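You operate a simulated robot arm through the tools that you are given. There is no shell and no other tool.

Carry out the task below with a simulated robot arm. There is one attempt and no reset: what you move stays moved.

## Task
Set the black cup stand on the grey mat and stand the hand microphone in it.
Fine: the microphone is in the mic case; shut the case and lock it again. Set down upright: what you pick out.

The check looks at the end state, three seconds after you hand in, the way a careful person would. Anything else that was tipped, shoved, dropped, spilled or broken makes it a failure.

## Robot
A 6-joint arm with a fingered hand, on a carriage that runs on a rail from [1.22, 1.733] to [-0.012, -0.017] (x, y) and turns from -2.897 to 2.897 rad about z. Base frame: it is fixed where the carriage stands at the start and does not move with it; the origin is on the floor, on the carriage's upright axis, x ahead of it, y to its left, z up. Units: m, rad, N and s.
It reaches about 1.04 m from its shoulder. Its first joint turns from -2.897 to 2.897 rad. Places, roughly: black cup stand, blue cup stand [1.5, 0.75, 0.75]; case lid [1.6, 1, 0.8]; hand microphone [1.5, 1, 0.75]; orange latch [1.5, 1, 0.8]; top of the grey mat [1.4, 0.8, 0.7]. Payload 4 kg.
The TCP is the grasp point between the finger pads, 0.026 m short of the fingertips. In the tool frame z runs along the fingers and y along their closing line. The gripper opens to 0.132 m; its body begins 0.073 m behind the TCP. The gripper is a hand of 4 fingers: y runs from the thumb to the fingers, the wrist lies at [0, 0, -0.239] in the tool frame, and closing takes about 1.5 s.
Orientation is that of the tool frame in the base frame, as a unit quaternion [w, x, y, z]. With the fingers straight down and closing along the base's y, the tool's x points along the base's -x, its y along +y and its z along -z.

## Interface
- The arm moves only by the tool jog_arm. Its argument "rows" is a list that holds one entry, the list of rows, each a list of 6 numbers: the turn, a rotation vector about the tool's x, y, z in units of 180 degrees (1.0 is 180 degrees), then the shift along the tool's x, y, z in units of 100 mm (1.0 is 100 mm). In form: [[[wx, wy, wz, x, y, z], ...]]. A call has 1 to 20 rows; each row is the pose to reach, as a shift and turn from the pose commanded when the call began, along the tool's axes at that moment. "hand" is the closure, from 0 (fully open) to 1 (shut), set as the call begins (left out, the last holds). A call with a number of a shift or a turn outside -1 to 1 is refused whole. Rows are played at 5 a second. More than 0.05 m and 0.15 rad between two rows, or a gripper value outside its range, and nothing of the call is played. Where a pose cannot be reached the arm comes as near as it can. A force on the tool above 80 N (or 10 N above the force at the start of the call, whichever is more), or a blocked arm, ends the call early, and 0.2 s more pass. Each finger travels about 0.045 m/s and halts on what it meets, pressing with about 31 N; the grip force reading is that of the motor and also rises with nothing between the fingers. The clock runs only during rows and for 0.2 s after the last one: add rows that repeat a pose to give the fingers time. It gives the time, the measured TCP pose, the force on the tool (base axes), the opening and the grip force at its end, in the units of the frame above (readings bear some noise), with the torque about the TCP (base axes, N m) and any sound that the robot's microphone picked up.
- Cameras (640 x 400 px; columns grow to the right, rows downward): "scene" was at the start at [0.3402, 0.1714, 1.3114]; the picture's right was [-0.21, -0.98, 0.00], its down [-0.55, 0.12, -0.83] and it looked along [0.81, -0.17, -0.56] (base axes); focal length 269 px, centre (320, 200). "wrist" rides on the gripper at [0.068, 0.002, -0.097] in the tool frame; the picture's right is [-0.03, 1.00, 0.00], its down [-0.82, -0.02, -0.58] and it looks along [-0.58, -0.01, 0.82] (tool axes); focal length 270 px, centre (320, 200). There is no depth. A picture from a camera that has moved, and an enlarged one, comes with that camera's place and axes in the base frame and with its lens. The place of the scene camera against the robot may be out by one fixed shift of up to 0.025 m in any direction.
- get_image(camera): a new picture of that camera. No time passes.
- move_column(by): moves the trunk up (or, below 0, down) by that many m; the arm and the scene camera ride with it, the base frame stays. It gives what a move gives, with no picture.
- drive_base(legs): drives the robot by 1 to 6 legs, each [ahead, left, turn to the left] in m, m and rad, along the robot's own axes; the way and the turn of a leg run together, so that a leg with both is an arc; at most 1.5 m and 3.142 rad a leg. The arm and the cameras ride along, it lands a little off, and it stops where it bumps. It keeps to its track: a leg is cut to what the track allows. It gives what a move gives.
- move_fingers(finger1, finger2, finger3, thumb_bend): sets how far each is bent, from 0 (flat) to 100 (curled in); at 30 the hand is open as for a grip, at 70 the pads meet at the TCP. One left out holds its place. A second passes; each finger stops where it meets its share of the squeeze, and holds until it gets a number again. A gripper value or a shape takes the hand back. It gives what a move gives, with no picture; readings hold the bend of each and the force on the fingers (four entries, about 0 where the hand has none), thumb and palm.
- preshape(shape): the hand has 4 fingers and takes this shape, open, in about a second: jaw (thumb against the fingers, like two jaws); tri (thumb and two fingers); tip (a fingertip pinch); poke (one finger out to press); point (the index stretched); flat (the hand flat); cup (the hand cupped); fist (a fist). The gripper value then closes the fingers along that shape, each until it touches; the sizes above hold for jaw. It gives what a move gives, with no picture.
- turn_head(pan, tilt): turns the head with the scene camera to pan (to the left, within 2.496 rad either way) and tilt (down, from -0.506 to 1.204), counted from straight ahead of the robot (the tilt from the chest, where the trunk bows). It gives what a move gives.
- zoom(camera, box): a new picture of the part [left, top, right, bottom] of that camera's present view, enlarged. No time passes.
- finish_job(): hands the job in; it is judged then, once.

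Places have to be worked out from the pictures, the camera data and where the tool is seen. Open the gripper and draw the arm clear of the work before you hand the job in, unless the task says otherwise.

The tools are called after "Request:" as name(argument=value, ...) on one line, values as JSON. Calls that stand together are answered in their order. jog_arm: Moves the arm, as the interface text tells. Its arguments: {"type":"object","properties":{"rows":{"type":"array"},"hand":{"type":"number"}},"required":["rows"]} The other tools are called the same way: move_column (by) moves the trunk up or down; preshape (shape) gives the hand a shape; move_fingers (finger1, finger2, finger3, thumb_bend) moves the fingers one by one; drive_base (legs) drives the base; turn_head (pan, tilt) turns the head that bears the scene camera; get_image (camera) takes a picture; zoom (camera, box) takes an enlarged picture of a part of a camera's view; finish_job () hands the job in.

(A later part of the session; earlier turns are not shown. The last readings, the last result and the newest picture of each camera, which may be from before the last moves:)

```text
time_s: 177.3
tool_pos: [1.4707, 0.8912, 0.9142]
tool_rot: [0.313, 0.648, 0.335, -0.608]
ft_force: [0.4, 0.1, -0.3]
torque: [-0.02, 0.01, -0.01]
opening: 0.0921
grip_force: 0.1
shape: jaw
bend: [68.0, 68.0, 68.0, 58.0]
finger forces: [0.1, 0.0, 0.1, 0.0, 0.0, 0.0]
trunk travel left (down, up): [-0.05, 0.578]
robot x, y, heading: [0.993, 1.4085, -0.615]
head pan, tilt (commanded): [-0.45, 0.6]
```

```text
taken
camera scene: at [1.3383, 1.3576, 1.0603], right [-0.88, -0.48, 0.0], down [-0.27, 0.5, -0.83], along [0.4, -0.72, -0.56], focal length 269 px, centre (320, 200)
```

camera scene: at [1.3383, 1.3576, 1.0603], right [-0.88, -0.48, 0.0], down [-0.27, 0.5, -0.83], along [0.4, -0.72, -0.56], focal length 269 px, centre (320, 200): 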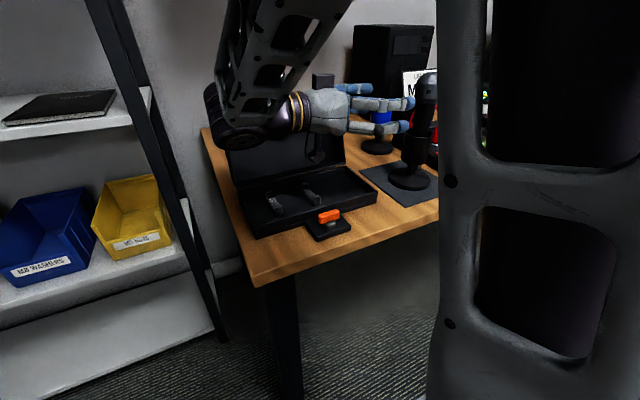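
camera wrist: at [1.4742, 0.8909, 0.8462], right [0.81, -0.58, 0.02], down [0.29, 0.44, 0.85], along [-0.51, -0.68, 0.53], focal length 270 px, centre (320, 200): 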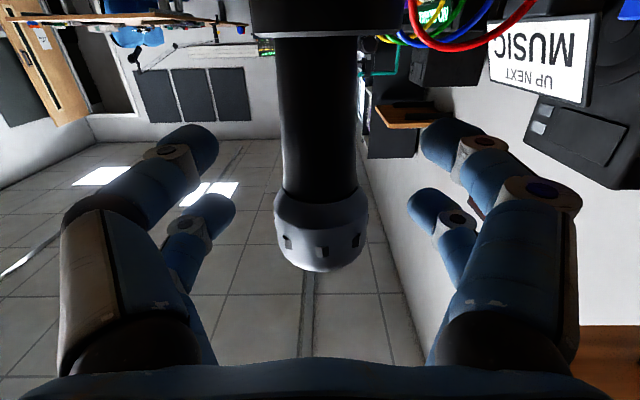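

The mic remains upright. I raise the hand 15 cm and then rotate it back to pointing down.

Request:
jog_arm(rows=[[[0, 0, 0, -0.25, 0, 0], [0, 0, 0, -0.5, 0, 0], [0, 0, 0, -0.75, 0, 0], [0, 0, 0, -1.0, 0, 0], [0, 0, 0, -1.0, 0, 0]]])

Request:
jog_arm(rows=[[[0, 0, 0, -0.25, 0, 0], [0, 0, 0, -0.5, 0, 0], [0, 0, 0, -0.5, 0, 0]]])

Request:
jog_arm(rows=[[[0, 0.04, 0, 0, 0, 0], [0, 0.08, 0, 0, 0, 0], [0, 0.12, 0, 0, 0, 0], [0, 0.16, 0, 0, 0, 0], [0, 0.2, 0, 0, 0, 0], [0, 0.24, 0, 0, 0, 0], [0, 0.28, 0, 0, 0, 0], [0, 0.32, 0, 0, 0, 0], [0, 0.36, 0, 0, 0, 0], [0, 0.4, 0, 0, 0, 0], [0, 0.44, 0, 0, 0, 0], [0, 0.4806, 0, 0, 0, 0], [0, 0.4806, 0, 0, 0, 0]]])

Request:
get_image(camera="scene")

Request:
get_image(camera="wrist")

```text
time_s: 178.5
tool_pos: [1.4682, 0.8843, 1.0137]
tool_rot: [0.312, 0.648, 0.334, -0.609]
ft_force: [-0.6, -0.8, 0.0]
torque: [0.04, 0.0, 0.01]
opening: 0.0919
grip_force: 0.0
shape: jaw
bend: [68.0, 68.0, 68.0, 58.0]
finger forces: [0.0, 0.0, 0.0, 0.0, 0.0, 0.0]
trunk travel left (down, up): [-0.05, 0.578]
robot x, y, heading: [0.9922, 1.4088, -0.623]
head pan, tilt (commanded): [-0.45, 0.6]
```

```text
time_s: 179.3
tool_pos: [1.4671, 0.8829, 1.0645]
tool_rot: [0.313, 0.648, 0.334, -0.609]
ft_force: [0.6, -0.6, -0.1]
torque: [-0.03, 0.0, -0.03]
opening: 0.092
grip_force: 0.0
shape: jaw
bend: [68.0, 68.0, 68.0, 58.0]
finger forces: [0.0, 0.0, 0.0, 0.0, 0.0, 0.1]
trunk travel left (down, up): [-0.05, 0.578]
robot x, y, heading: [0.9913, 1.4066, -0.62]
head pan, tilt (commanded): [-0.45, 0.6]
```

```text
time_s: 182.1
tool_pos: [1.468, 0.8842, 1.0626]
tool_rot: [-0.002, 0.889, 0.458, 0.001]
ft_force: [-0.4, 0.9, -0.3]
torque: [0.0, -0.04, -0.03]
opening: 0.092
grip_force: 0.2
shape: jaw
bend: [68.0, 68.0, 68.0, 58.0]
finger forces: [0.1, 0.0, 0.1, 0.0, 0.0, 0.0]
trunk travel left (down, up): [-0.05, 0.578]
robot x, y, heading: [0.9914, 1.4114, -0.62]
head pan, tilt (commanded): [-0.45, 0.6]
```

```text
taken
camera scene: at [1.3383, 1.3576, 1.0603], right [-0.88, -0.48, 0.0], down [-0.27, 0.5, -0.83], along [0.4, -0.72, -0.56], focal length 269 px, centre (320, 200)
```

scene: 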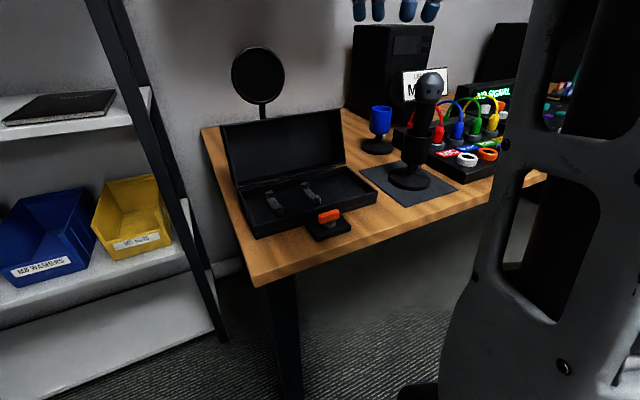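

```text
taken
camera wrist: at [1.5085, 0.9377, 1.161], right [0.8, -0.6, 0.0], down [-0.49, -0.65, 0.58], along [-0.35, -0.46, -0.82], focal length 270 px, centre (320, 200)
```

wrist: 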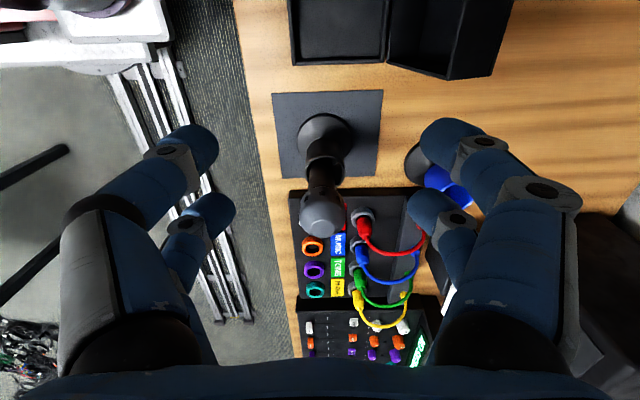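

The mic stands in the black cup on the mat. I zoom in to check how upright it is.

Request:
zoom(camera="scene", box=[370, 60, 460, 200])

Request:
zoom(camera="wrist", box=[260, 80, 400, 250])

```text
2.86 times, centred on (415, 130) of scene
camera zoom: at [1.3383, 1.3576, 1.0603], right [-0.88, -0.48, 0.0], down [-0.27, 0.5, -0.83], along [0.4, -0.72, -0.56], focal length 767 px, centre (49, 400)
```

zoom: 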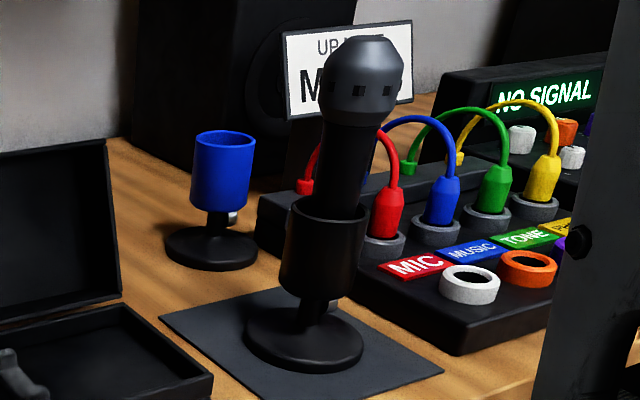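

```text
2.35 times, centred on (330, 165) of wrist
camera zoom: at [1.5085, 0.9377, 1.161], right [0.8, -0.6, 0.0], down [-0.49, -0.65, 0.58], along [-0.35, -0.46, -0.82], focal length 636 px, centre (296, 282)
```

zoom: 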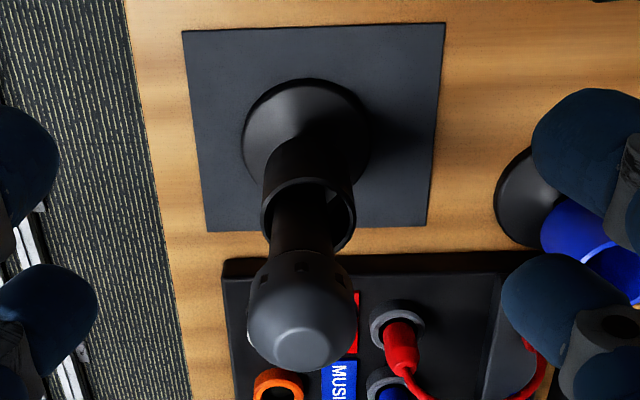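

The mic stands upright in the cup. Next: closing the lid. I plan to straddle the lid's front wall with the fingers and bring it over in a controlled way with the hand pitching forward; first I test in free air in front of the open lid whether a 45° forward pitch is reachable low down (trunk lowered by its last 4 cm).

Request:
move_column(by=-0.045)

Request:
jog_arm(rows=[[[0, 0, 0, 0.2, 0.05, 0], [0, 0, 0, 0.39, 0.09, 0], [-0.04, 0, 0, 0.39, 0.09, 0], [-0.08, 0, 0, 0.39, 0.09, 0], [-0.12, 0, 0, 0.39, 0.09, 0], [-0.16, 0, 0, 0.39, 0.09, 0], [-0.2, 0, 0, 0.39, 0.09, 0], [-0.25, 0, 0, 0.39, 0.09, 0], [-0.25, 0, 0, 0.39, 0.09, 0]]])

Request:
get_image(camera="scene")

```text
time_s: 182.9
tool_pos: [1.4667, 0.8827, 1.0183]
tool_rot: [-0.001, 0.889, 0.457, 0.0]
ft_force: [-0.2, -0.3, -0.1]
torque: [0.01, 0.02, -0.01]
opening: 0.0921
grip_force: 0.1
shape: jaw
bend: [68.0, 68.0, 68.0, 58.0]
finger forces: [0.0, 0.0, 0.0, 0.0, 0.0, 0.1]
trunk travel left (down, up): [-0.005, 0.623]
robot x, y, heading: [0.9915, 1.4062, -0.619]
head pan, tilt (commanded): [-0.45, 0.6]
```

```text
refused: row 8 steps farther than a row can; nothing moved
```

```text
taken
camera scene: at [1.324, 1.3677, 1.0164], right [-0.88, -0.48, 0.0], down [-0.27, 0.5, -0.83], along [0.4, -0.72, -0.56], focal length 269 px, centre (320, 200)
```

scene: 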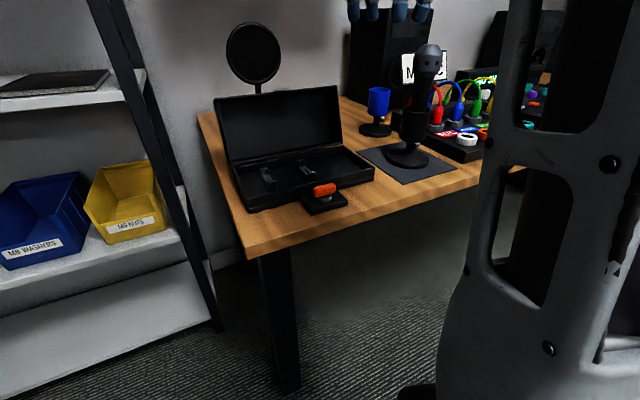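

One row stepped slightly too far in angle; I repeat the test with smaller steps.

Request:
jog_arm(rows=[[[0, 0, 0, 0.2, 0.05, 0], [0, 0, 0, 0.39, 0.09, 0], [-0.04, 0, 0, 0.39, 0.09, 0], [-0.08, 0, 0, 0.39, 0.09, 0], [-0.12, 0, 0, 0.39, 0.09, 0], [-0.16, 0, 0, 0.39, 0.09, 0], [-0.2, 0, 0, 0.39, 0.09, 0], [-0.24, 0, 0, 0.39, 0.09, 0], [-0.25, 0, 0, 0.39, 0.09, 0], [-0.25, 0, 0, 0.39, 0.09, 0]]])

Request:
get_image(camera="scene")

```text
time_s: 185.2
tool_pos: [1.4978, 0.9079, 1.0188]
tool_rot: [0.34, 0.822, 0.422, 0.176]
ft_force: [-0.7, 0.1, 0.2]
torque: [0.0, 0.01, 0.04]
opening: 0.0922
grip_force: 0.0
shape: jaw
bend: [68.0, 68.0, 68.0, 58.0]
finger forces: [0.0, 0.0, 0.0, 0.0, 0.0, 0.1]
trunk travel left (down, up): [-0.005, 0.623]
robot x, y, heading: [0.9956, 1.4069, -0.619]
head pan, tilt (commanded): [-0.45, 0.6]
```

```text
taken
camera scene: at [1.324, 1.3677, 1.0165], right [-0.88, -0.48, 0.0], down [-0.27, 0.5, -0.83], along [0.4, -0.72, -0.56], focal length 269 px, centre (320, 200)
```

scene: 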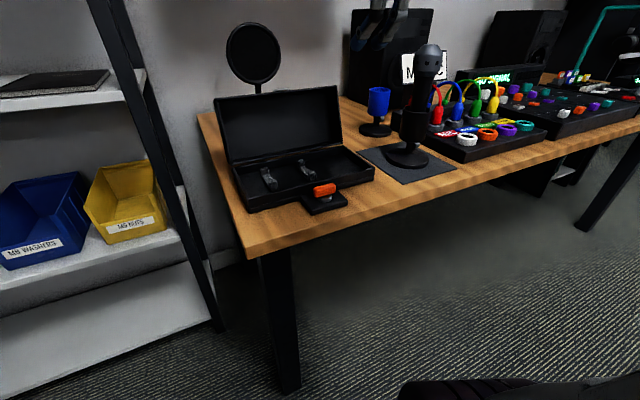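

A 45° pitch is reachable at z≈1.02. I test going 10 cm lower in the free space in front of the lid.

Request:
jog_arm(rows=[[[0, 0, 0, 0, -0.2, 0.1], [0, 0, 0, 0, -0.4, 0.24], [0, 0, 0, 0, -0.6, 0.38], [0, 0, 0, 0, -0.8, 0.52], [0, 0, 0, 0, -0.848, 0.566], [0, 0, 0, 0, -0.848, 0.566]]])

Request:
get_image(camera="scene")

```text
time_s: 186.6
tool_pos: [1.4813, 0.9207, 0.9185]
tool_rot: [0.34, 0.822, 0.422, 0.175]
ft_force: [0.2, 0.9, 0.3]
torque: [-0.01, -0.02, -0.01]
opening: 0.0921
grip_force: 0.1
shape: jaw
bend: [68.0, 68.0, 68.0, 58.0]
finger forces: [0.0, 0.0, 0.0, 0.0, 0.0, 0.0]
trunk travel left (down, up): [-0.005, 0.623]
robot x, y, heading: [0.9942, 1.4063, -0.619]
head pan, tilt (commanded): [-0.45, 0.6]
```

```text
taken
camera scene: at [1.324, 1.3677, 1.0165], right [-0.88, -0.48, 0.0], down [-0.27, 0.5, -0.83], along [0.4, -0.72, -0.56], focal length 269 px, centre (320, 200)
```

scene: 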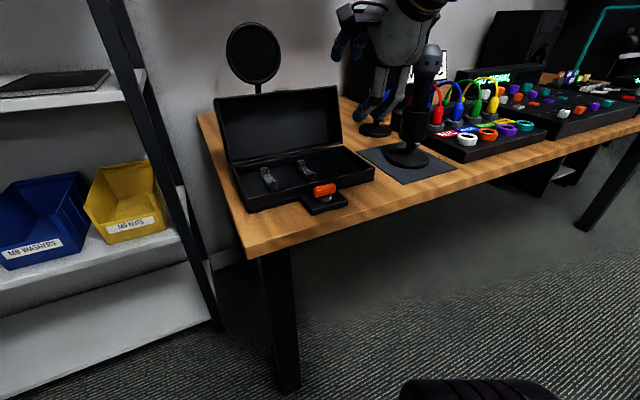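

Reachable too. One more test, 8 cm lower still (fingers stay above the tray walls).

Request:
jog_arm(rows=[[[0, 0, 0, 0, -0.14, 0.14], [0, 0, 0, 0, -0.28, 0.28], [0, 0, 0, 0, -0.42, 0.42], [0, 0, 0, 0, -0.52, 0.52], [0, 0, 0, 0, -0.52, 0.52]]])

Request:
zoom(camera="scene", box=[200, 10, 460, 230])

```text
time_s: 187.8
tool_pos: [1.4789, 0.9215, 0.8467]
tool_rot: [0.338, 0.822, 0.423, 0.176]
ft_force: [0.6, -0.1, -0.3]
torque: [-0.01, -0.01, -0.01]
opening: 0.0921
grip_force: 0.1
shape: jaw
bend: [68.0, 68.0, 68.0, 58.0]
finger forces: [0.1, 0.0, 0.0, 0.0, 0.0, 0.0]
trunk travel left (down, up): [-0.005, 0.623]
robot x, y, heading: [0.9919, 1.4078, -0.626]
head pan, tilt (commanded): [-0.45, 0.6]
```

```text
1.82 times, centred on (330, 120) of scene
camera zoom: at [1.3241, 1.3677, 1.0165], right [-0.88, -0.48, 0.0], down [-0.27, 0.5, -0.83], along [0.4, -0.72, -0.56], focal length 488 px, centre (302, 346)
```

zoom: 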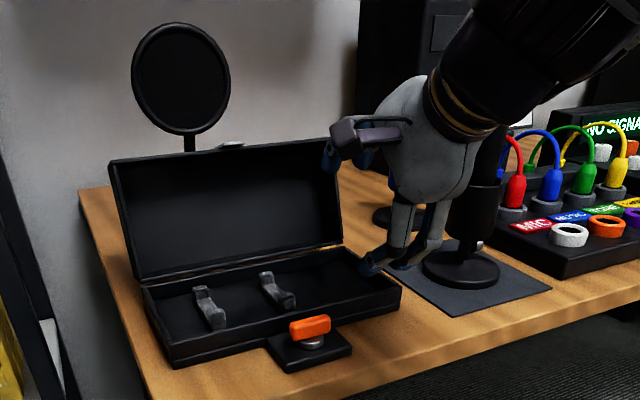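

The 45° pitch works down to z 0.847, so the controlled closing is feasible. I go back up and return to vertical, with the opening preset to ~70 mm for straddling the lid's front wall.

Request:
jog_arm(rows=[[[0, 0, 0, 0, 0.2, -0.2], [0, 0, 0, 0, 0.4, -0.4], [0, 0, 0, 0, 0.65, -0.65], [0, 0, 0, 0, 0.9, -0.9], [0, 0, 0, 0, 0.9, -0.9]]], hand=0.475)

Request:
jog_arm(rows=[[[0.04, 0, 0, 0, 0, 0], [0.08, 0, 0, 0, 0, 0], [0.12, 0, 0, 0, 0, 0], [0.16, 0, 0, 0, 0, 0], [0.2, 0, 0, 0, 0, 0], [0.24, 0, 0, 0, 0, 0], [0.2485, 0, 0, 0, 0, 0], [0.2485, 0, 0, 0, 0, 0]]])

Request:
get_image(camera="wrist")

```text
time_s: 188.9
tool_pos: [1.4805, 0.9223, 0.9724]
tool_rot: [0.339, 0.822, 0.422, 0.175]
ft_force: [-0.2, 0.2, 0.3]
torque: [0.0, -0.01, -0.02]
opening: 0.0697
grip_force: 0.0
shape: jaw
bend: [72.0, 72.0, 72.0, 70.0]
finger forces: [0.0, 0.0, 0.0, 0.0, 0.1, 0.0]
trunk travel left (down, up): [-0.005, 0.623]
robot x, y, heading: [0.9946, 1.4094, -0.616]
head pan, tilt (commanded): [-0.45, 0.6]
```

```text
time_s: 190.8
tool_pos: [1.4822, 0.9223, 0.9732]
tool_rot: [0.001, 0.889, 0.458, 0.001]
ft_force: [0.1, 0.7, 0.1]
torque: [0.0, 0.01, 0.01]
opening: 0.0697
grip_force: 0.0
shape: jaw
bend: [72.0, 72.0, 72.0, 70.0]
finger forces: [0.0, 0.0, 0.1, 0.0, 0.0, 0.1]
trunk travel left (down, up): [-0.005, 0.623]
robot x, y, heading: [0.9935, 1.4094, -0.621]
head pan, tilt (commanded): [-0.45, 0.6]
```

```text
taken
camera wrist: at [1.5225, 0.9762, 1.0704], right [0.8, -0.6, 0.0], down [-0.49, -0.65, 0.58], along [-0.35, -0.46, -0.82], focal length 270 px, centre (320, 200)
```

wrist: 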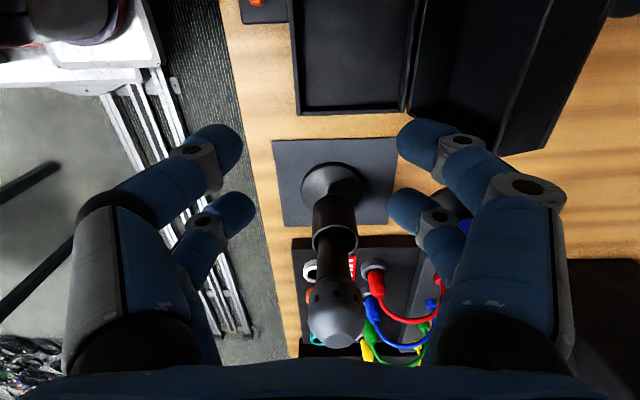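

I zoom on the open lid's right end from here to measure where its top edges are.

Request:
zoom(camera="wrist", box=[390, 0, 610, 170])

```text
2.35 times, centred on (500, 85) of wrist
camera zoom: at [1.5225, 0.9762, 1.0704], right [0.8, -0.6, 0.0], down [-0.49, -0.65, 0.58], along [-0.35, -0.46, -0.82], focal length 636 px, centre (-104, 471)
```

zoom: 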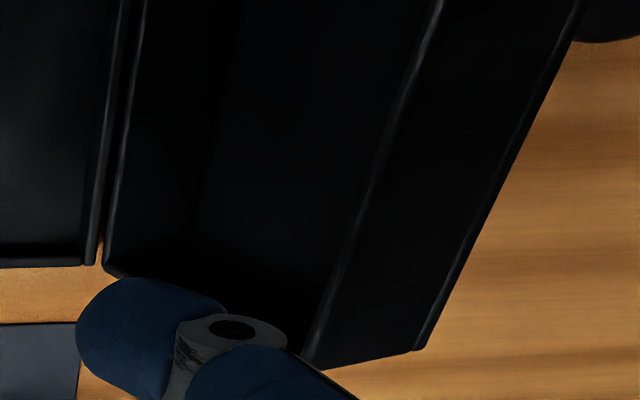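

The model fits: lid at ~107°, rim edge at F 0.243/z 0.879, outer edge at F 0.292/z 0.864. I move above the lid's front wall (F≈0.267) and check.

Request:
jog_arm(rows=[[[0, 0, 0, 0, 0.3, 0], [0, 0, 0, 0, 0.6, 0], [0, 0, 0, 0, 0.8, 0], [0, 0, 0, 0, 0.8, 0]]])

Request:
jog_arm(rows=[[[0, 0, 0, 0, 0.3, 0], [0, 0, 0, 0, 0.6, 0], [0, 0, 0, 0, 0.785, 0], [0, 0, 0, 0, 0.785, 0]]])

Request:
get_image(camera="wrist")

Request:
get_image(camera="scene")

```text
time_s: 191.8
tool_pos: [1.5471, 0.8744, 0.9717]
tool_rot: [0.002, 0.889, 0.458, 0.001]
ft_force: [0.3, 0.4, 0.5]
torque: [0.0, 0.01, 0.0]
opening: 0.07
grip_force: 0.0
shape: jaw
bend: [72.0, 72.0, 72.0, 70.0]
finger forces: [0.1, 0.0, 0.1, 0.0, 0.0, 0.1]
trunk travel left (down, up): [-0.005, 0.623]
robot x, y, heading: [0.994, 1.4073, -0.619]
head pan, tilt (commanded): [-0.45, 0.6]
```

```text
time_s: 192.8
tool_pos: [1.6102, 0.8273, 0.9727]
tool_rot: [0.001, 0.889, 0.458, 0.002]
ft_force: [0.7, -0.3, 0.1]
torque: [0.01, -0.01, 0.01]
opening: 0.0696
grip_force: 0.0
shape: jaw
bend: [72.0, 72.0, 72.0, 70.0]
finger forces: [0.1, 0.1, 0.0, 0.0, 0.0, 0.0]
trunk travel left (down, up): [-0.005, 0.623]
robot x, y, heading: [0.9916, 1.4114, -0.616]
head pan, tilt (commanded): [-0.45, 0.6]
```

```text
taken
camera wrist: at [1.6514, 0.8821, 1.0699], right [0.8, -0.6, 0.0], down [-0.49, -0.65, 0.58], along [-0.34, -0.46, -0.82], focal length 270 px, centre (320, 200)
```

wrist: 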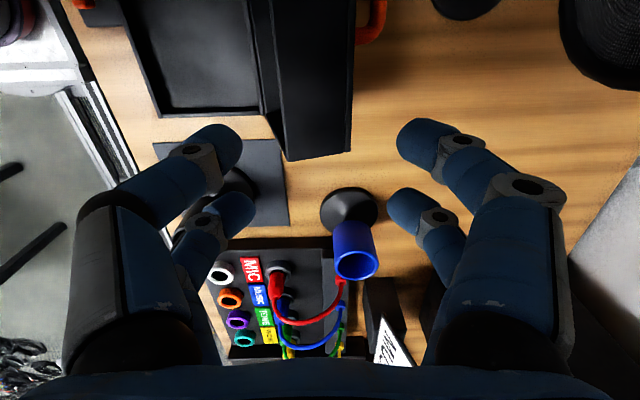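

```text
taken
camera scene: at [1.3241, 1.3677, 1.0165], right [-0.88, -0.48, 0.0], down [-0.27, 0.5, -0.83], along [0.4, -0.72, -0.56], focal length 269 px, centre (320, 200)
```

scene: 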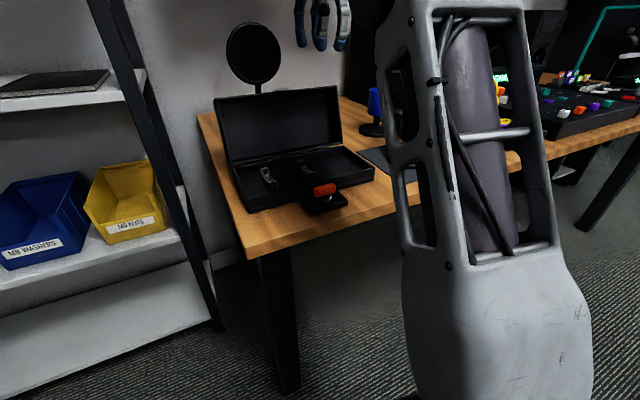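

Centred over the lid's front wall. I descend 10 cm so the fingers straddle it, watching for contact.

Request:
jog_arm(rows=[[[0, 0, 0, 0, 0, 0.2], [0, 0, 0, 0, 0, 0.4], [0, 0, 0, 0, 0, 0.6], [0, 0, 0, 0, 0, 0.8], [0, 0, 0, 0, 0, 0.95], [0, 0, 0, 0, 0, 1.0], [0, 0, 0, 0, 0, 1.0]]])

Request:
get_image(camera="wrist")

Request:
zoom(camera="scene", box=[190, 10, 390, 220])

```text
time_s: 194.3
tool_pos: [1.6118, 0.8303, 0.8732]
tool_rot: [0.001, 0.889, 0.458, 0.002]
ft_force: [0.8, 0.6, -0.4]
torque: [0.03, 0.0, 0.02]
opening: 0.0696
grip_force: 0.0
shape: jaw
bend: [72.0, 72.0, 72.0, 70.0]
finger forces: [0.0, 0.0, 0.1, 0.0, 0.0, 0.1]
trunk travel left (down, up): [-0.005, 0.623]
robot x, y, heading: [0.9911, 1.4078, -0.617]
head pan, tilt (commanded): [-0.45, 0.6]
```

```text
taken
camera wrist: at [1.6519, 0.8845, 0.9709], right [0.8, -0.6, 0.0], down [-0.49, -0.65, 0.58], along [-0.34, -0.46, -0.82], focal length 270 px, centre (320, 200)
```

wrist: 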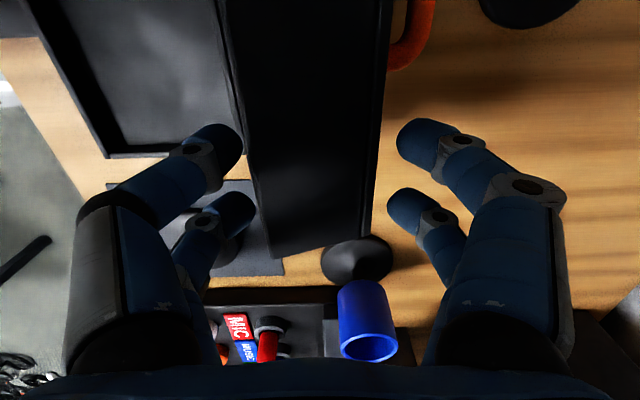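

```text
1.90 times, centred on (290, 115) of scene
camera zoom: at [1.324, 1.3677, 1.0165], right [-0.88, -0.48, 0.0], down [-0.27, 0.5, -0.83], along [0.4, -0.72, -0.56], focal length 512 px, centre (377, 362)
```

zoom: 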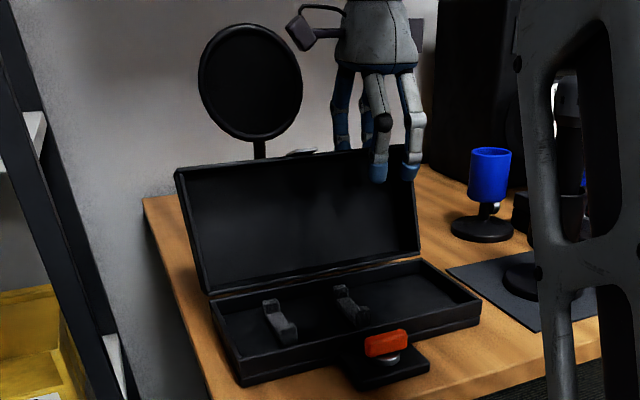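

The lid's front wall is between the fingers without contact. I now move the hand toward the robot so the far-side fingers push the lid from behind, up to about 85°.

Request:
jog_arm(rows=[[[0, 0, 0, 0, -0.1, 0], [0, 0, 0, 0, -0.2, -0.01], [0, 0, 0, 0, -0.3, -0.02], [0, 0, 0, 0, -0.4, -0.03], [0, 0, 0, 0, -0.5, -0.04], [0, 0, 0, 0, -0.56, -0.04], [0, 0, 0, 0, -0.56, -0.04]]])

Request:
get_image(camera="wrist")

Request:
zoom(camera="scene", box=[190, 10, 390, 220])

```text
time_s: 195.9
tool_pos: [1.5642, 0.862, 0.8762]
tool_rot: [0.001, 0.889, 0.458, 0.001]
ft_force: [4.7, -4.0, 5.1]
torque: [-0.17, -0.24, -0.03]
opening: 0.0734
grip_force: 0.0
shape: jaw
bend: [71.0, 71.0, 72.0, 70.0]
finger forces: [3.0, 3.2, 0.1, 0.0, 0.0, 0.0]
trunk travel left (down, up): [-0.005, 0.623]
robot x, y, heading: [0.9963, 1.411, -0.62]
head pan, tilt (commanded): [-0.45, 0.6]
```

```text
taken
camera wrist: at [1.6054, 0.9169, 0.9743], right [0.8, -0.6, 0.0], down [-0.49, -0.65, 0.58], along [-0.34, -0.46, -0.82], focal length 270 px, centre (320, 200)
```

wrist: 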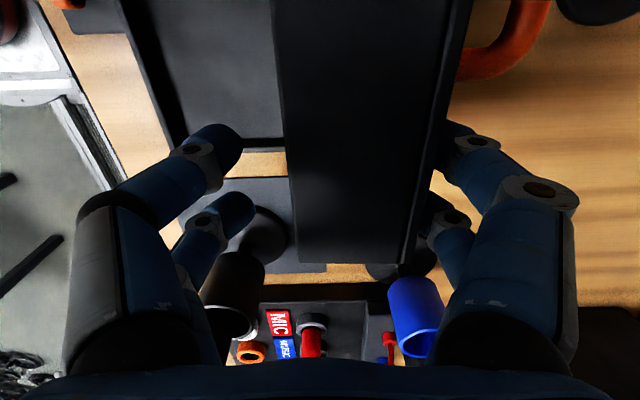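

```text
1.90 times, centred on (290, 115) of scene
camera zoom: at [1.3241, 1.3677, 1.0165], right [-0.88, -0.48, 0.0], down [-0.27, 0.5, -0.83], along [0.4, -0.72, -0.56], focal length 512 px, centre (377, 362)
```

zoom: 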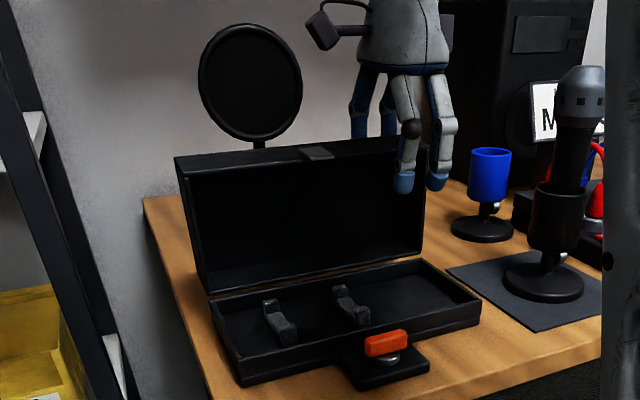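

The far-side fingers are pushing the lid gently (~6 N), now near 86°. I continue toward the robot while starting to pitch the hand forward, to about 60° lid angle.

Request:
jog_arm(rows=[[[-0.017, 0, 0, 0, -0.067, 0.002], [-0.035, 0, 0, 0, -0.133, 0.004], [-0.052, 0, 0, 0, -0.2, 0.006], [-0.07, 0, 0, 0, -0.267, 0.01], [-0.087, 0, 0, 0, -0.333, 0.012], [-0.087, 0, 0, 0, -0.333, 0.012]]])

Request:
zoom(camera="scene", box=[190, 10, 390, 220])

Request:
get_image(camera="wrist")

```text
time_s: 197.3
tool_pos: [1.5377, 0.8809, 0.8764]
tool_rot: [0.123, 0.881, 0.453, 0.064]
ft_force: [2.0, -1.3, 1.9]
torque: [-0.08, -0.07, -0.01]
opening: 0.0712
grip_force: 0.1
shape: jaw
bend: [72.0, 72.0, 72.0, 70.0]
finger forces: [0.8, 1.0, 0.0, 0.0, 0.1, 0.0]
trunk travel left (down, up): [-0.005, 0.623]
robot x, y, heading: [0.9892, 1.4094, -0.616]
head pan, tilt (commanded): [-0.45, 0.6]
```

```text
1.90 times, centred on (290, 115) of scene
camera zoom: at [1.324, 1.3677, 1.0165], right [-0.88, -0.48, 0.0], down [-0.27, 0.5, -0.83], along [0.4, -0.72, -0.56], focal length 512 px, centre (377, 362)
```

zoom: 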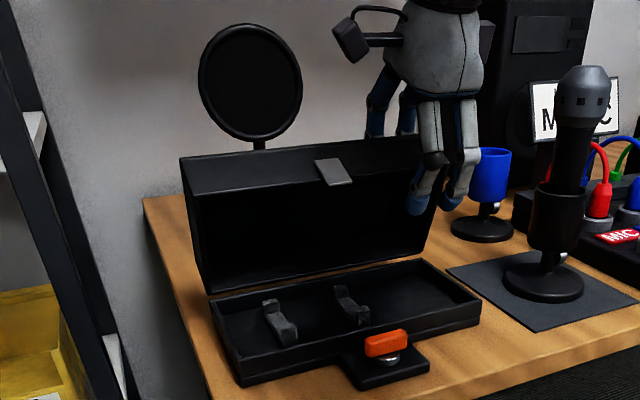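

```text
taken
camera wrist: at [1.5572, 0.9514, 0.9702], right [0.77, -0.58, 0.27], down [-0.62, -0.56, 0.55], along [-0.16, -0.59, -0.79], focal length 270 px, centre (320, 200)
```

wrist: 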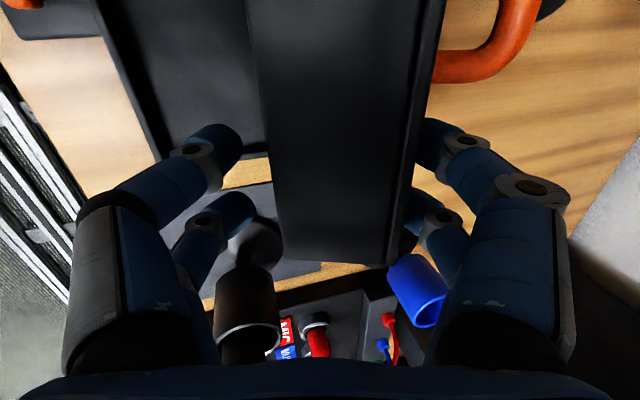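

The lid is around 71° and the pushing force is dropping (near balance). I continue to ~60° with 25° hand pitch.

Request:
jog_arm(rows=[[[-0.013, 0, 0, 0, -0.05, -0.008], [-0.026, 0, 0, 0, -0.1, -0.016], [-0.039, 0, 0, 0, -0.155, -0.025], [-0.052, 0, 0, 0, -0.206, -0.033], [-0.052, 0, 0, 0, -0.206, -0.033]]])

Request:
zoom(camera="scene", box=[190, 10, 390, 220])

Request:
get_image(camera="wrist")

```text
time_s: 198.6
tool_pos: [1.5208, 0.8935, 0.8726]
tool_rot: [0.195, 0.868, 0.445, 0.101]
ft_force: [0.3, -0.3, 0.1]
torque: [0.01, -0.02, 0.01]
opening: 0.0703
grip_force: 0.0
shape: jaw
bend: [72.0, 72.0, 72.0, 70.0]
finger forces: [0.4, 0.4, 0.1, 0.1, 0.0, 0.0]
trunk travel left (down, up): [-0.005, 0.623]
robot x, y, heading: [0.9937, 1.4112, -0.614]
head pan, tilt (commanded): [-0.45, 0.6]
```

```text
1.90 times, centred on (290, 115) of scene
camera zoom: at [1.324, 1.3677, 1.0165], right [-0.88, -0.48, 0.0], down [-0.27, 0.5, -0.83], along [0.4, -0.72, -0.56], focal length 512 px, centre (377, 362)
```

zoom: 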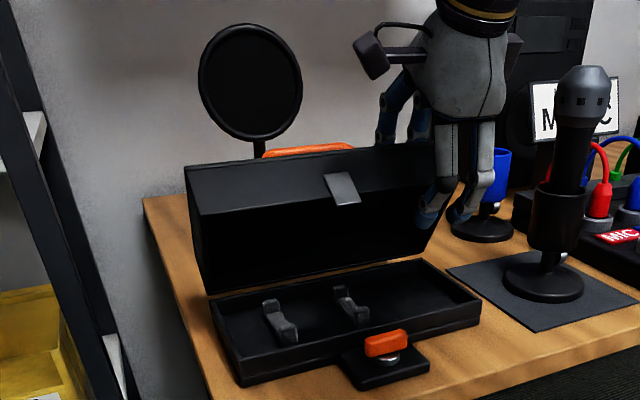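

```text
taken
camera wrist: at [1.5281, 0.9717, 0.9623], right [0.72, -0.55, 0.43], down [-0.69, -0.51, 0.51], along [-0.06, -0.66, -0.75], focal length 270 px, centre (320, 200)
```

wrist: 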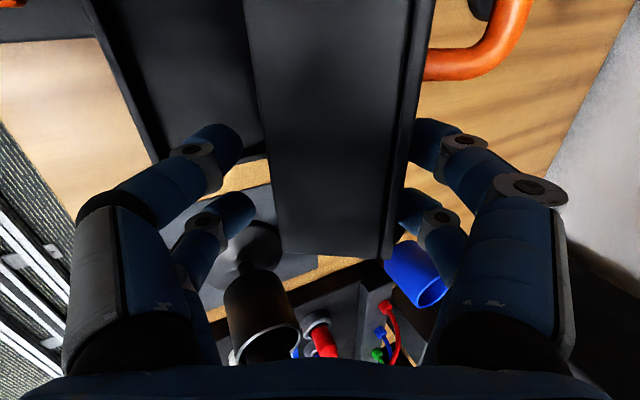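

The lid is at its balance point (~59°). I close the fingers a bit (to ~55 mm) so the lid's front wall is held snugly between both sides before lowering it.

Request:
jog_arm(rows=[[[0, 0, 0, 0, 0, 0], [0, 0, 0, 0, 0, 0], [0, 0, 0, 0, 0, 0], [0, 0, 0, 0, 0, 0]]], hand=0.58)

Request:
get_image(camera="wrist")

Request:
zoom(camera="scene", box=[190, 10, 390, 220])

```text
time_s: 199.6
tool_pos: [1.5207, 0.8929, 0.8731]
tool_rot: [0.193, 0.868, 0.447, 0.101]
ft_force: [0.2, 0.0, 2.0]
torque: [-0.09, -0.05, 0.01]
opening: 0.057
grip_force: 0.0
shape: jaw
bend: [73.0, 73.0, 73.0, 70.0]
finger forces: [1.1, 1.2, 0.0, 0.0, 0.0, 0.1]
trunk travel left (down, up): [-0.005, 0.623]
robot x, y, heading: [0.9915, 1.4069, -0.623]
head pan, tilt (commanded): [-0.45, 0.6]
```

```text
taken
camera wrist: at [1.5283, 0.9718, 0.9622], right [0.72, -0.55, 0.43], down [-0.69, -0.51, 0.51], along [-0.06, -0.66, -0.75], focal length 270 px, centre (320, 200)
```

wrist: 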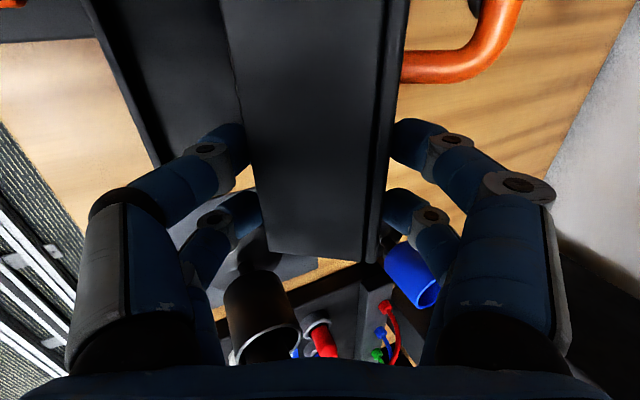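

```text
1.90 times, centred on (290, 115) of scene
camera zoom: at [1.324, 1.3677, 1.0165], right [-0.88, -0.48, 0.0], down [-0.27, 0.5, -0.83], along [0.4, -0.72, -0.56], focal length 512 px, centre (377, 362)
```

zoom: 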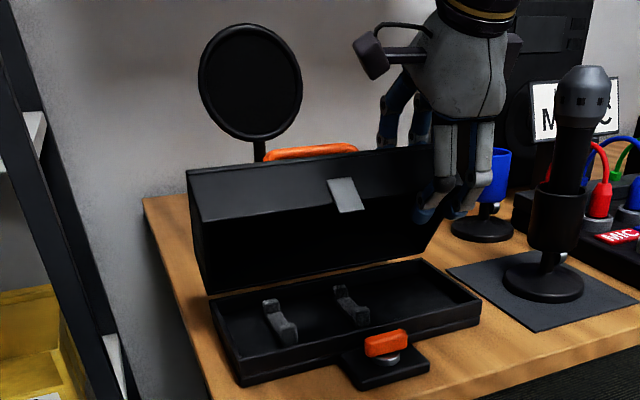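

The lid's wall is now snug between the fingers (~55°). I continue the arc to ~45° lid angle with 38° hand pitch.

Request:
jog_arm(rows=[[[-0.012, 0, 0, 0, -0.032, 0.004], [-0.024, 0, 0, 0, -0.065, 0.008], [-0.036, 0, 0, 0, -0.097, 0.012], [-0.048, 0, 0, 0, -0.13, 0.016], [-0.06, 0, 0, 0, -0.162, 0.021], [-0.0706, 0, 0, 0, -0.194, 0.025], [-0.0706, 0, 0, 0, -0.194, 0.025]]])

Request:
zoom(camera="scene", box=[190, 10, 390, 220])

Request:
get_image(camera="wrist")

```text
time_s: 201.2
tool_pos: [1.5075, 0.9028, 0.8622]
tool_rot: [0.289, 0.841, 0.433, 0.15]
ft_force: [0.7, -0.7, 1.4]
torque: [0.0, -0.03, 0.04]
opening: 0.0566
grip_force: 0.0
shape: jaw
bend: [73.0, 73.0, 73.0, 70.0]
finger forces: [0.4, 0.4, 0.0, 0.0, 0.0, 0.0]
trunk travel left (down, up): [-0.005, 0.623]
robot x, y, heading: [0.9937, 1.4127, -0.622]
head pan, tilt (commanded): [-0.45, 0.6]
```

```text
1.90 times, centred on (290, 115) of scene
camera zoom: at [1.324, 1.3677, 1.0165], right [-0.88, -0.48, 0.0], down [-0.27, 0.5, -0.83], along [0.4, -0.72, -0.56], focal length 512 px, centre (377, 362)
```

zoom: 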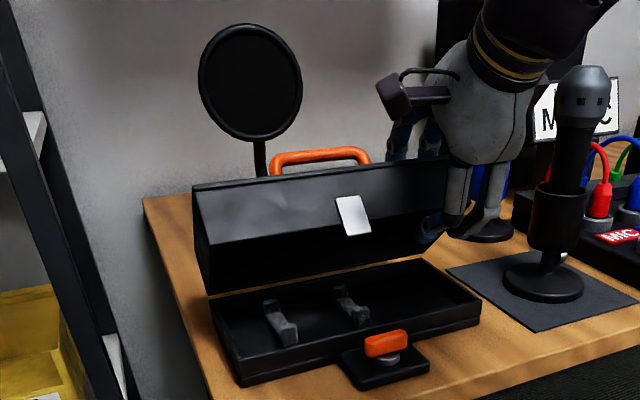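

```text
taken
camera wrist: at [1.4995, 0.9923, 0.9406], right [0.63, -0.48, 0.61], down [-0.78, -0.45, 0.44], along [0.06, -0.75, -0.65], focal length 270 px, centre (320, 200)
```

wrist: 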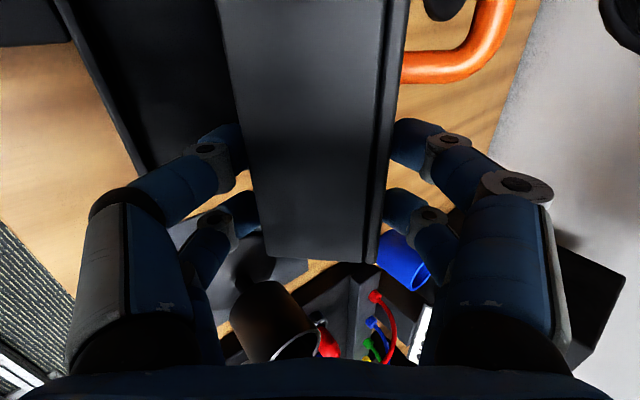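

Going well with tiny forces. I continue to ~35° lid angle, 45° pitch.

Request:
jog_arm(rows=[[[-0.008, 0, 0, 0, -0.043, 0], [-0.016, 0, 0, 0, -0.086, 0], [-0.024, 0, 0, 0, -0.13, -0.002], [-0.032, 0, 0, 0, -0.173, -0.004], [-0.039, 0, 0, 0, -0.216, -0.005], [-0.039, 0, 0, 0, -0.216, -0.005]]])

Request:
zoom(camera="scene", box=[190, 10, 390, 220])

Request:
get_image(camera="wrist")

```text
time_s: 202.6
tool_pos: [1.4925, 0.9127, 0.8493]
tool_rot: [0.338, 0.822, 0.423, 0.176]
ft_force: [0.8, -0.2, 0.5]
torque: [-0.02, -0.02, 0.0]
opening: 0.0565
grip_force: 0.0
shape: jaw
bend: [73.0, 73.0, 73.0, 70.0]
finger forces: [0.3, 0.5, 0.1, 0.1, 0.0, 0.0]
trunk travel left (down, up): [-0.005, 0.623]
robot x, y, heading: [0.9919, 1.4093, -0.623]
head pan, tilt (commanded): [-0.45, 0.6]
```

```text
1.90 times, centred on (290, 115) of scene
camera zoom: at [1.324, 1.3677, 1.0165], right [-0.88, -0.48, 0.0], down [-0.27, 0.5, -0.83], along [0.4, -0.72, -0.56], focal length 512 px, centre (377, 362)
```

zoom: 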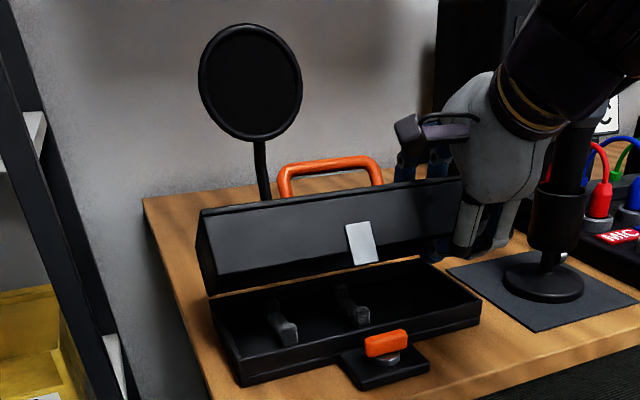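

```text
taken
camera wrist: at [1.4775, 1.0084, 0.92], right [0.56, -0.43, 0.71], down [-0.82, -0.42, 0.39], along [0.13, -0.8, -0.59], focal length 270 px, centre (320, 200)
```

wrist: 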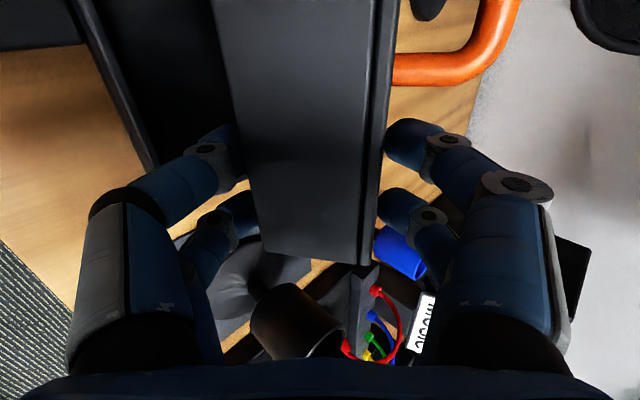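

The lid follows with almost no force, so the hinge holds it by friction. I continue down to ~22°.

Request:
jog_arm(rows=[[[0, 0, 0, 0, -0.05, 0.004], [0, 0, 0, 0, -0.1, 0.008], [0, 0, 0, 0, -0.16, 0.014], [0, 0, 0, 0, -0.22, 0.02], [0, 0, 0, 0, -0.272, 0.026], [0, 0, 0, 0, -0.272, 0.026]]])

Request:
zoom(camera="scene", box=[190, 10, 390, 220])

```text
time_s: 203.9
tool_pos: [1.479, 0.9219, 0.8283]
tool_rot: [0.341, 0.822, 0.421, 0.176]
ft_force: [18.6, -9.3, 6.5]
torque: [-1.11, -1.68, 0.18]
opening: 0.0476
grip_force: 31.4
shape: jaw
bend: [73.0, 73.0, 74.0, 74.0]
finger forces: [36.4, 36.3, 30.1, 0.0, 28.2, 0.0]
trunk travel left (down, up): [-0.005, 0.623]
robot x, y, heading: [0.9919, 1.4095, -0.617]
head pan, tilt (commanded): [-0.45, 0.6]
```

```text
1.90 times, centred on (290, 115) of scene
camera zoom: at [1.3244, 1.3677, 1.0165], right [-0.88, -0.48, 0.0], down [-0.27, 0.5, -0.82], along [0.4, -0.72, -0.57], focal length 512 px, centre (377, 362)
```

zoom: 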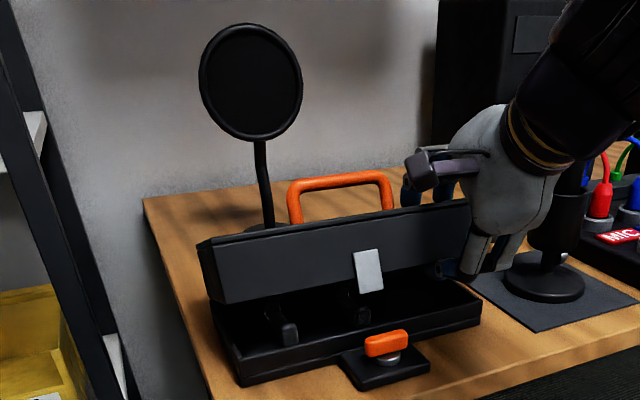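

The wall got pinched between the fingers at this angle (30–36 N). I open the fingers again to ~75 mm to release it and see whether the lid stays put.

Request:
jog_arm(rows=[[[0, 0, 0, 0, 0.02, 0], [0, 0, 0, 0, 0.02, 0], [0, 0, 0, 0, 0.02, 0], [0, 0, 0, 0, 0.02, 0]]], hand=0.43)

Request:
get_image(camera="wrist")

Request:
zoom(camera="scene", box=[220, 60, 390, 220])

```text
time_s: 204.9
tool_pos: [1.4807, 0.9222, 0.8297]
tool_rot: [0.339, 0.822, 0.423, 0.176]
ft_force: [-0.5, -0.1, 0.2]
torque: [0.03, 0.01, 0.0]
opening: 0.0747
grip_force: 0.1
shape: jaw
bend: [72.0, 72.0, 72.0, 70.0]
finger forces: [0.1, 0.0, 0.0, 0.1, 0.0, 0.0]
trunk travel left (down, up): [-0.005, 0.623]
robot x, y, heading: [0.9898, 1.4076, -0.614]
head pan, tilt (commanded): [-0.45, 0.6]
```

```text
taken
camera wrist: at [1.4651, 1.0165, 0.9], right [0.56, -0.43, 0.71], down [-0.82, -0.42, 0.39], along [0.13, -0.8, -0.59], focal length 270 px, centre (320, 200)
```

wrist: 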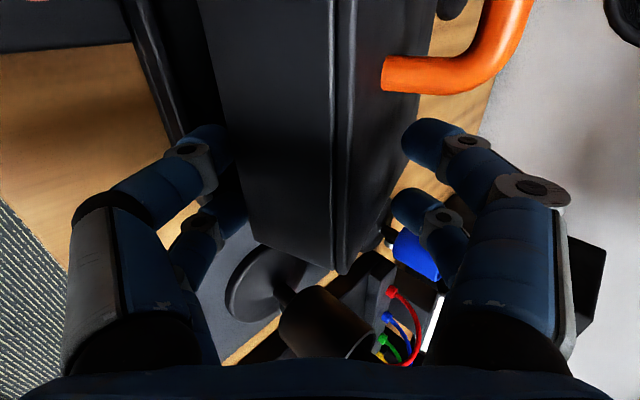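

```text
2.50 times, centred on (305, 140) of scene
camera zoom: at [1.324, 1.3677, 1.0165], right [-0.88, -0.48, 0.0], down [-0.27, 0.5, -0.83], along [0.4, -0.72, -0.56], focal length 672 px, centre (358, 350)
```

zoom: 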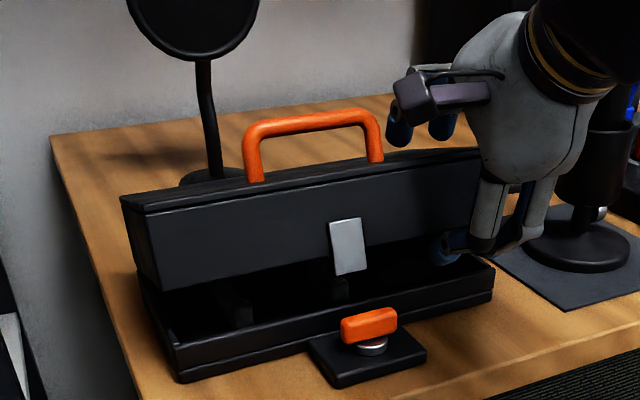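

The lid rests lightly at ~17°. I move the hand down and back so the rim slides down along the near-side fingers, lowering the lid further and then drawing the fingers out from under it.

Request:
jog_arm(rows=[[[0, 0, 0, 0, -0.05, -0.012], [0, 0, 0, 0, -0.1, -0.024], [0, 0, 0, 0, -0.148, -0.035], [0, 0, 0, 0, -0.183, -0.07], [0, 0, 0, 0, -0.218, -0.105], [0, 0, 0, 0, -0.29, -0.177], [0, 0, 0, 0, -0.36, -0.247], [0, 0, 0, 0, -0.36, -0.247]]])

Request:
zoom(camera="scene", box=[220, 60, 390, 220])

Request:
get_image(camera="wrist")

```text
time_s: 206.8
tool_pos: [1.4457, 0.9468, 0.8212]
tool_rot: [0.339, 0.822, 0.423, 0.175]
ft_force: [-0.1, -0.3, 0.6]
torque: [-0.02, 0.0, -0.02]
opening: 0.0749
grip_force: 0.0
shape: jaw
bend: [72.0, 72.0, 72.0, 70.0]
finger forces: [0.0, 0.0, 0.0, 0.1, 0.0, 0.1]
trunk travel left (down, up): [-0.005, 0.623]
robot x, y, heading: [0.993, 1.4102, -0.612]
head pan, tilt (commanded): [-0.45, 0.6]
```

```text
2.50 times, centred on (305, 140) of scene
camera zoom: at [1.324, 1.3677, 1.0165], right [-0.88, -0.48, 0.0], down [-0.27, 0.5, -0.83], along [0.4, -0.72, -0.56], focal length 672 px, centre (358, 350)
```

zoom: 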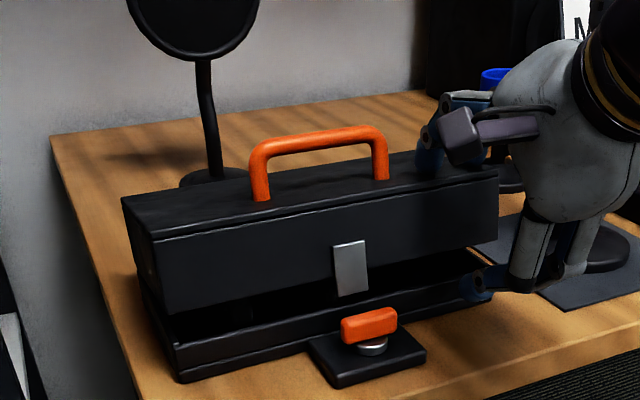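

```text
taken
camera wrist: at [1.4297, 1.0417, 0.8923], right [0.56, -0.43, 0.71], down [-0.82, -0.42, 0.39], along [0.13, -0.8, -0.59], focal length 270 px, centre (320, 200)
```

wrist: 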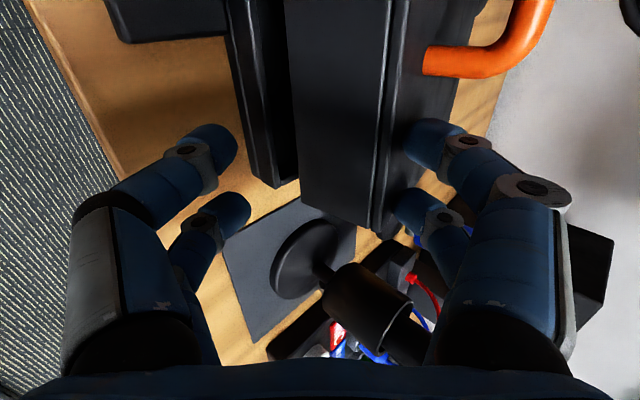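

The near-side fingers are out and the lid stays at ~10°. I raise the hand clear, and return it to vertical with closed fingers to press the lid shut from above.

Request:
jog_arm(rows=[[[0, 0, 0, 0, 0.1, -0.2], [0, 0, 0, 0, 0.3, -0.4], [0, 0, 0, 0, 0.5, -0.6], [0, 0, 0, 0, 0.7, -0.8], [0, 0, 0, 0, 0.8, -0.95], [0, 0, 0, 0, 0.8, -0.95]]])

Request:
jog_arm(rows=[[[0.04, 0, 0, 0, 0, 0], [0.08, 0, 0, 0, 0, 0], [0.12, 0, 0, 0, 0, 0], [0.16, 0, 0, 0, 0, 0], [0.2, 0, 0, 0, 0, 0], [0.24, 0, 0, 0, 0, 0], [0.249, 0, 0, 0, 0, 0], [0.249, 0, 0, 0, 0, 0], [0.249, 0, 0, 0, 0, 0], [0.249, 0, 0, 0, 0, 0]]], hand=1.0)

Request:
get_image(camera="wrist")

Request:
get_image(camera="scene")

```text
time_s: 208.2
tool_pos: [1.4342, 0.9516, 0.9458]
tool_rot: [0.34, 0.822, 0.422, 0.176]
ft_force: [-0.4, -0.3, 1.1]
torque: [-0.01, -0.01, -0.02]
opening: 0.0753
grip_force: 0.0
shape: jaw
bend: [72.0, 72.0, 72.0, 70.0]
finger forces: [0.0, 0.0, 0.0, 0.0, 0.0, 0.0]
trunk travel left (down, up): [-0.005, 0.623]
robot x, y, heading: [0.9896, 1.4072, -0.623]
head pan, tilt (commanded): [-0.45, 0.6]
```

```text
time_s: 210.3
tool_pos: [1.4373, 0.9534, 0.9455]
tool_rot: [0.0, 0.889, 0.458, 0.001]
ft_force: [0.8, 0.1, -0.3]
torque: [0.0, 0.01, -0.02]
opening: 0.0
grip_force: 30.8
shape: jaw
bend: [62.0, 63.0, 62.0, 70.0]
finger forces: [0.0, 0.0, 0.1, 0.0, 0.0, 0.0]
trunk travel left (down, up): [-0.005, 0.623]
robot x, y, heading: [0.9947, 1.4056, -0.619]
head pan, tilt (commanded): [-0.45, 0.6]
```

```text
taken
camera wrist: at [1.4782, 1.0074, 1.043], right [0.8, -0.6, 0.0], down [-0.49, -0.65, 0.58], along [-0.35, -0.46, -0.82], focal length 270 px, centre (320, 200)
```

wrist: 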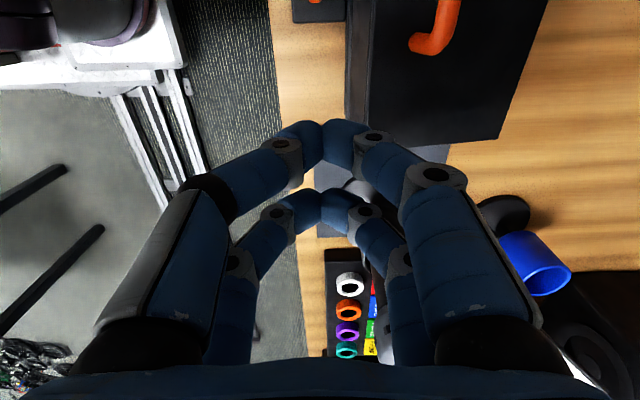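

```text
taken
camera scene: at [1.3241, 1.3677, 1.0165], right [-0.88, -0.48, 0.0], down [-0.27, 0.5, -0.83], along [0.4, -0.72, -0.56], focal length 269 px, centre (320, 200)
```

scene: 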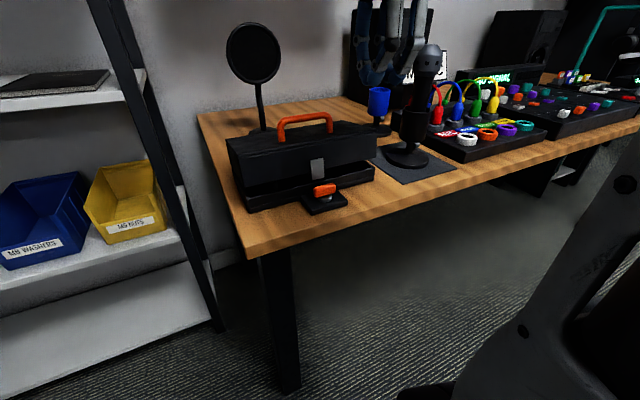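

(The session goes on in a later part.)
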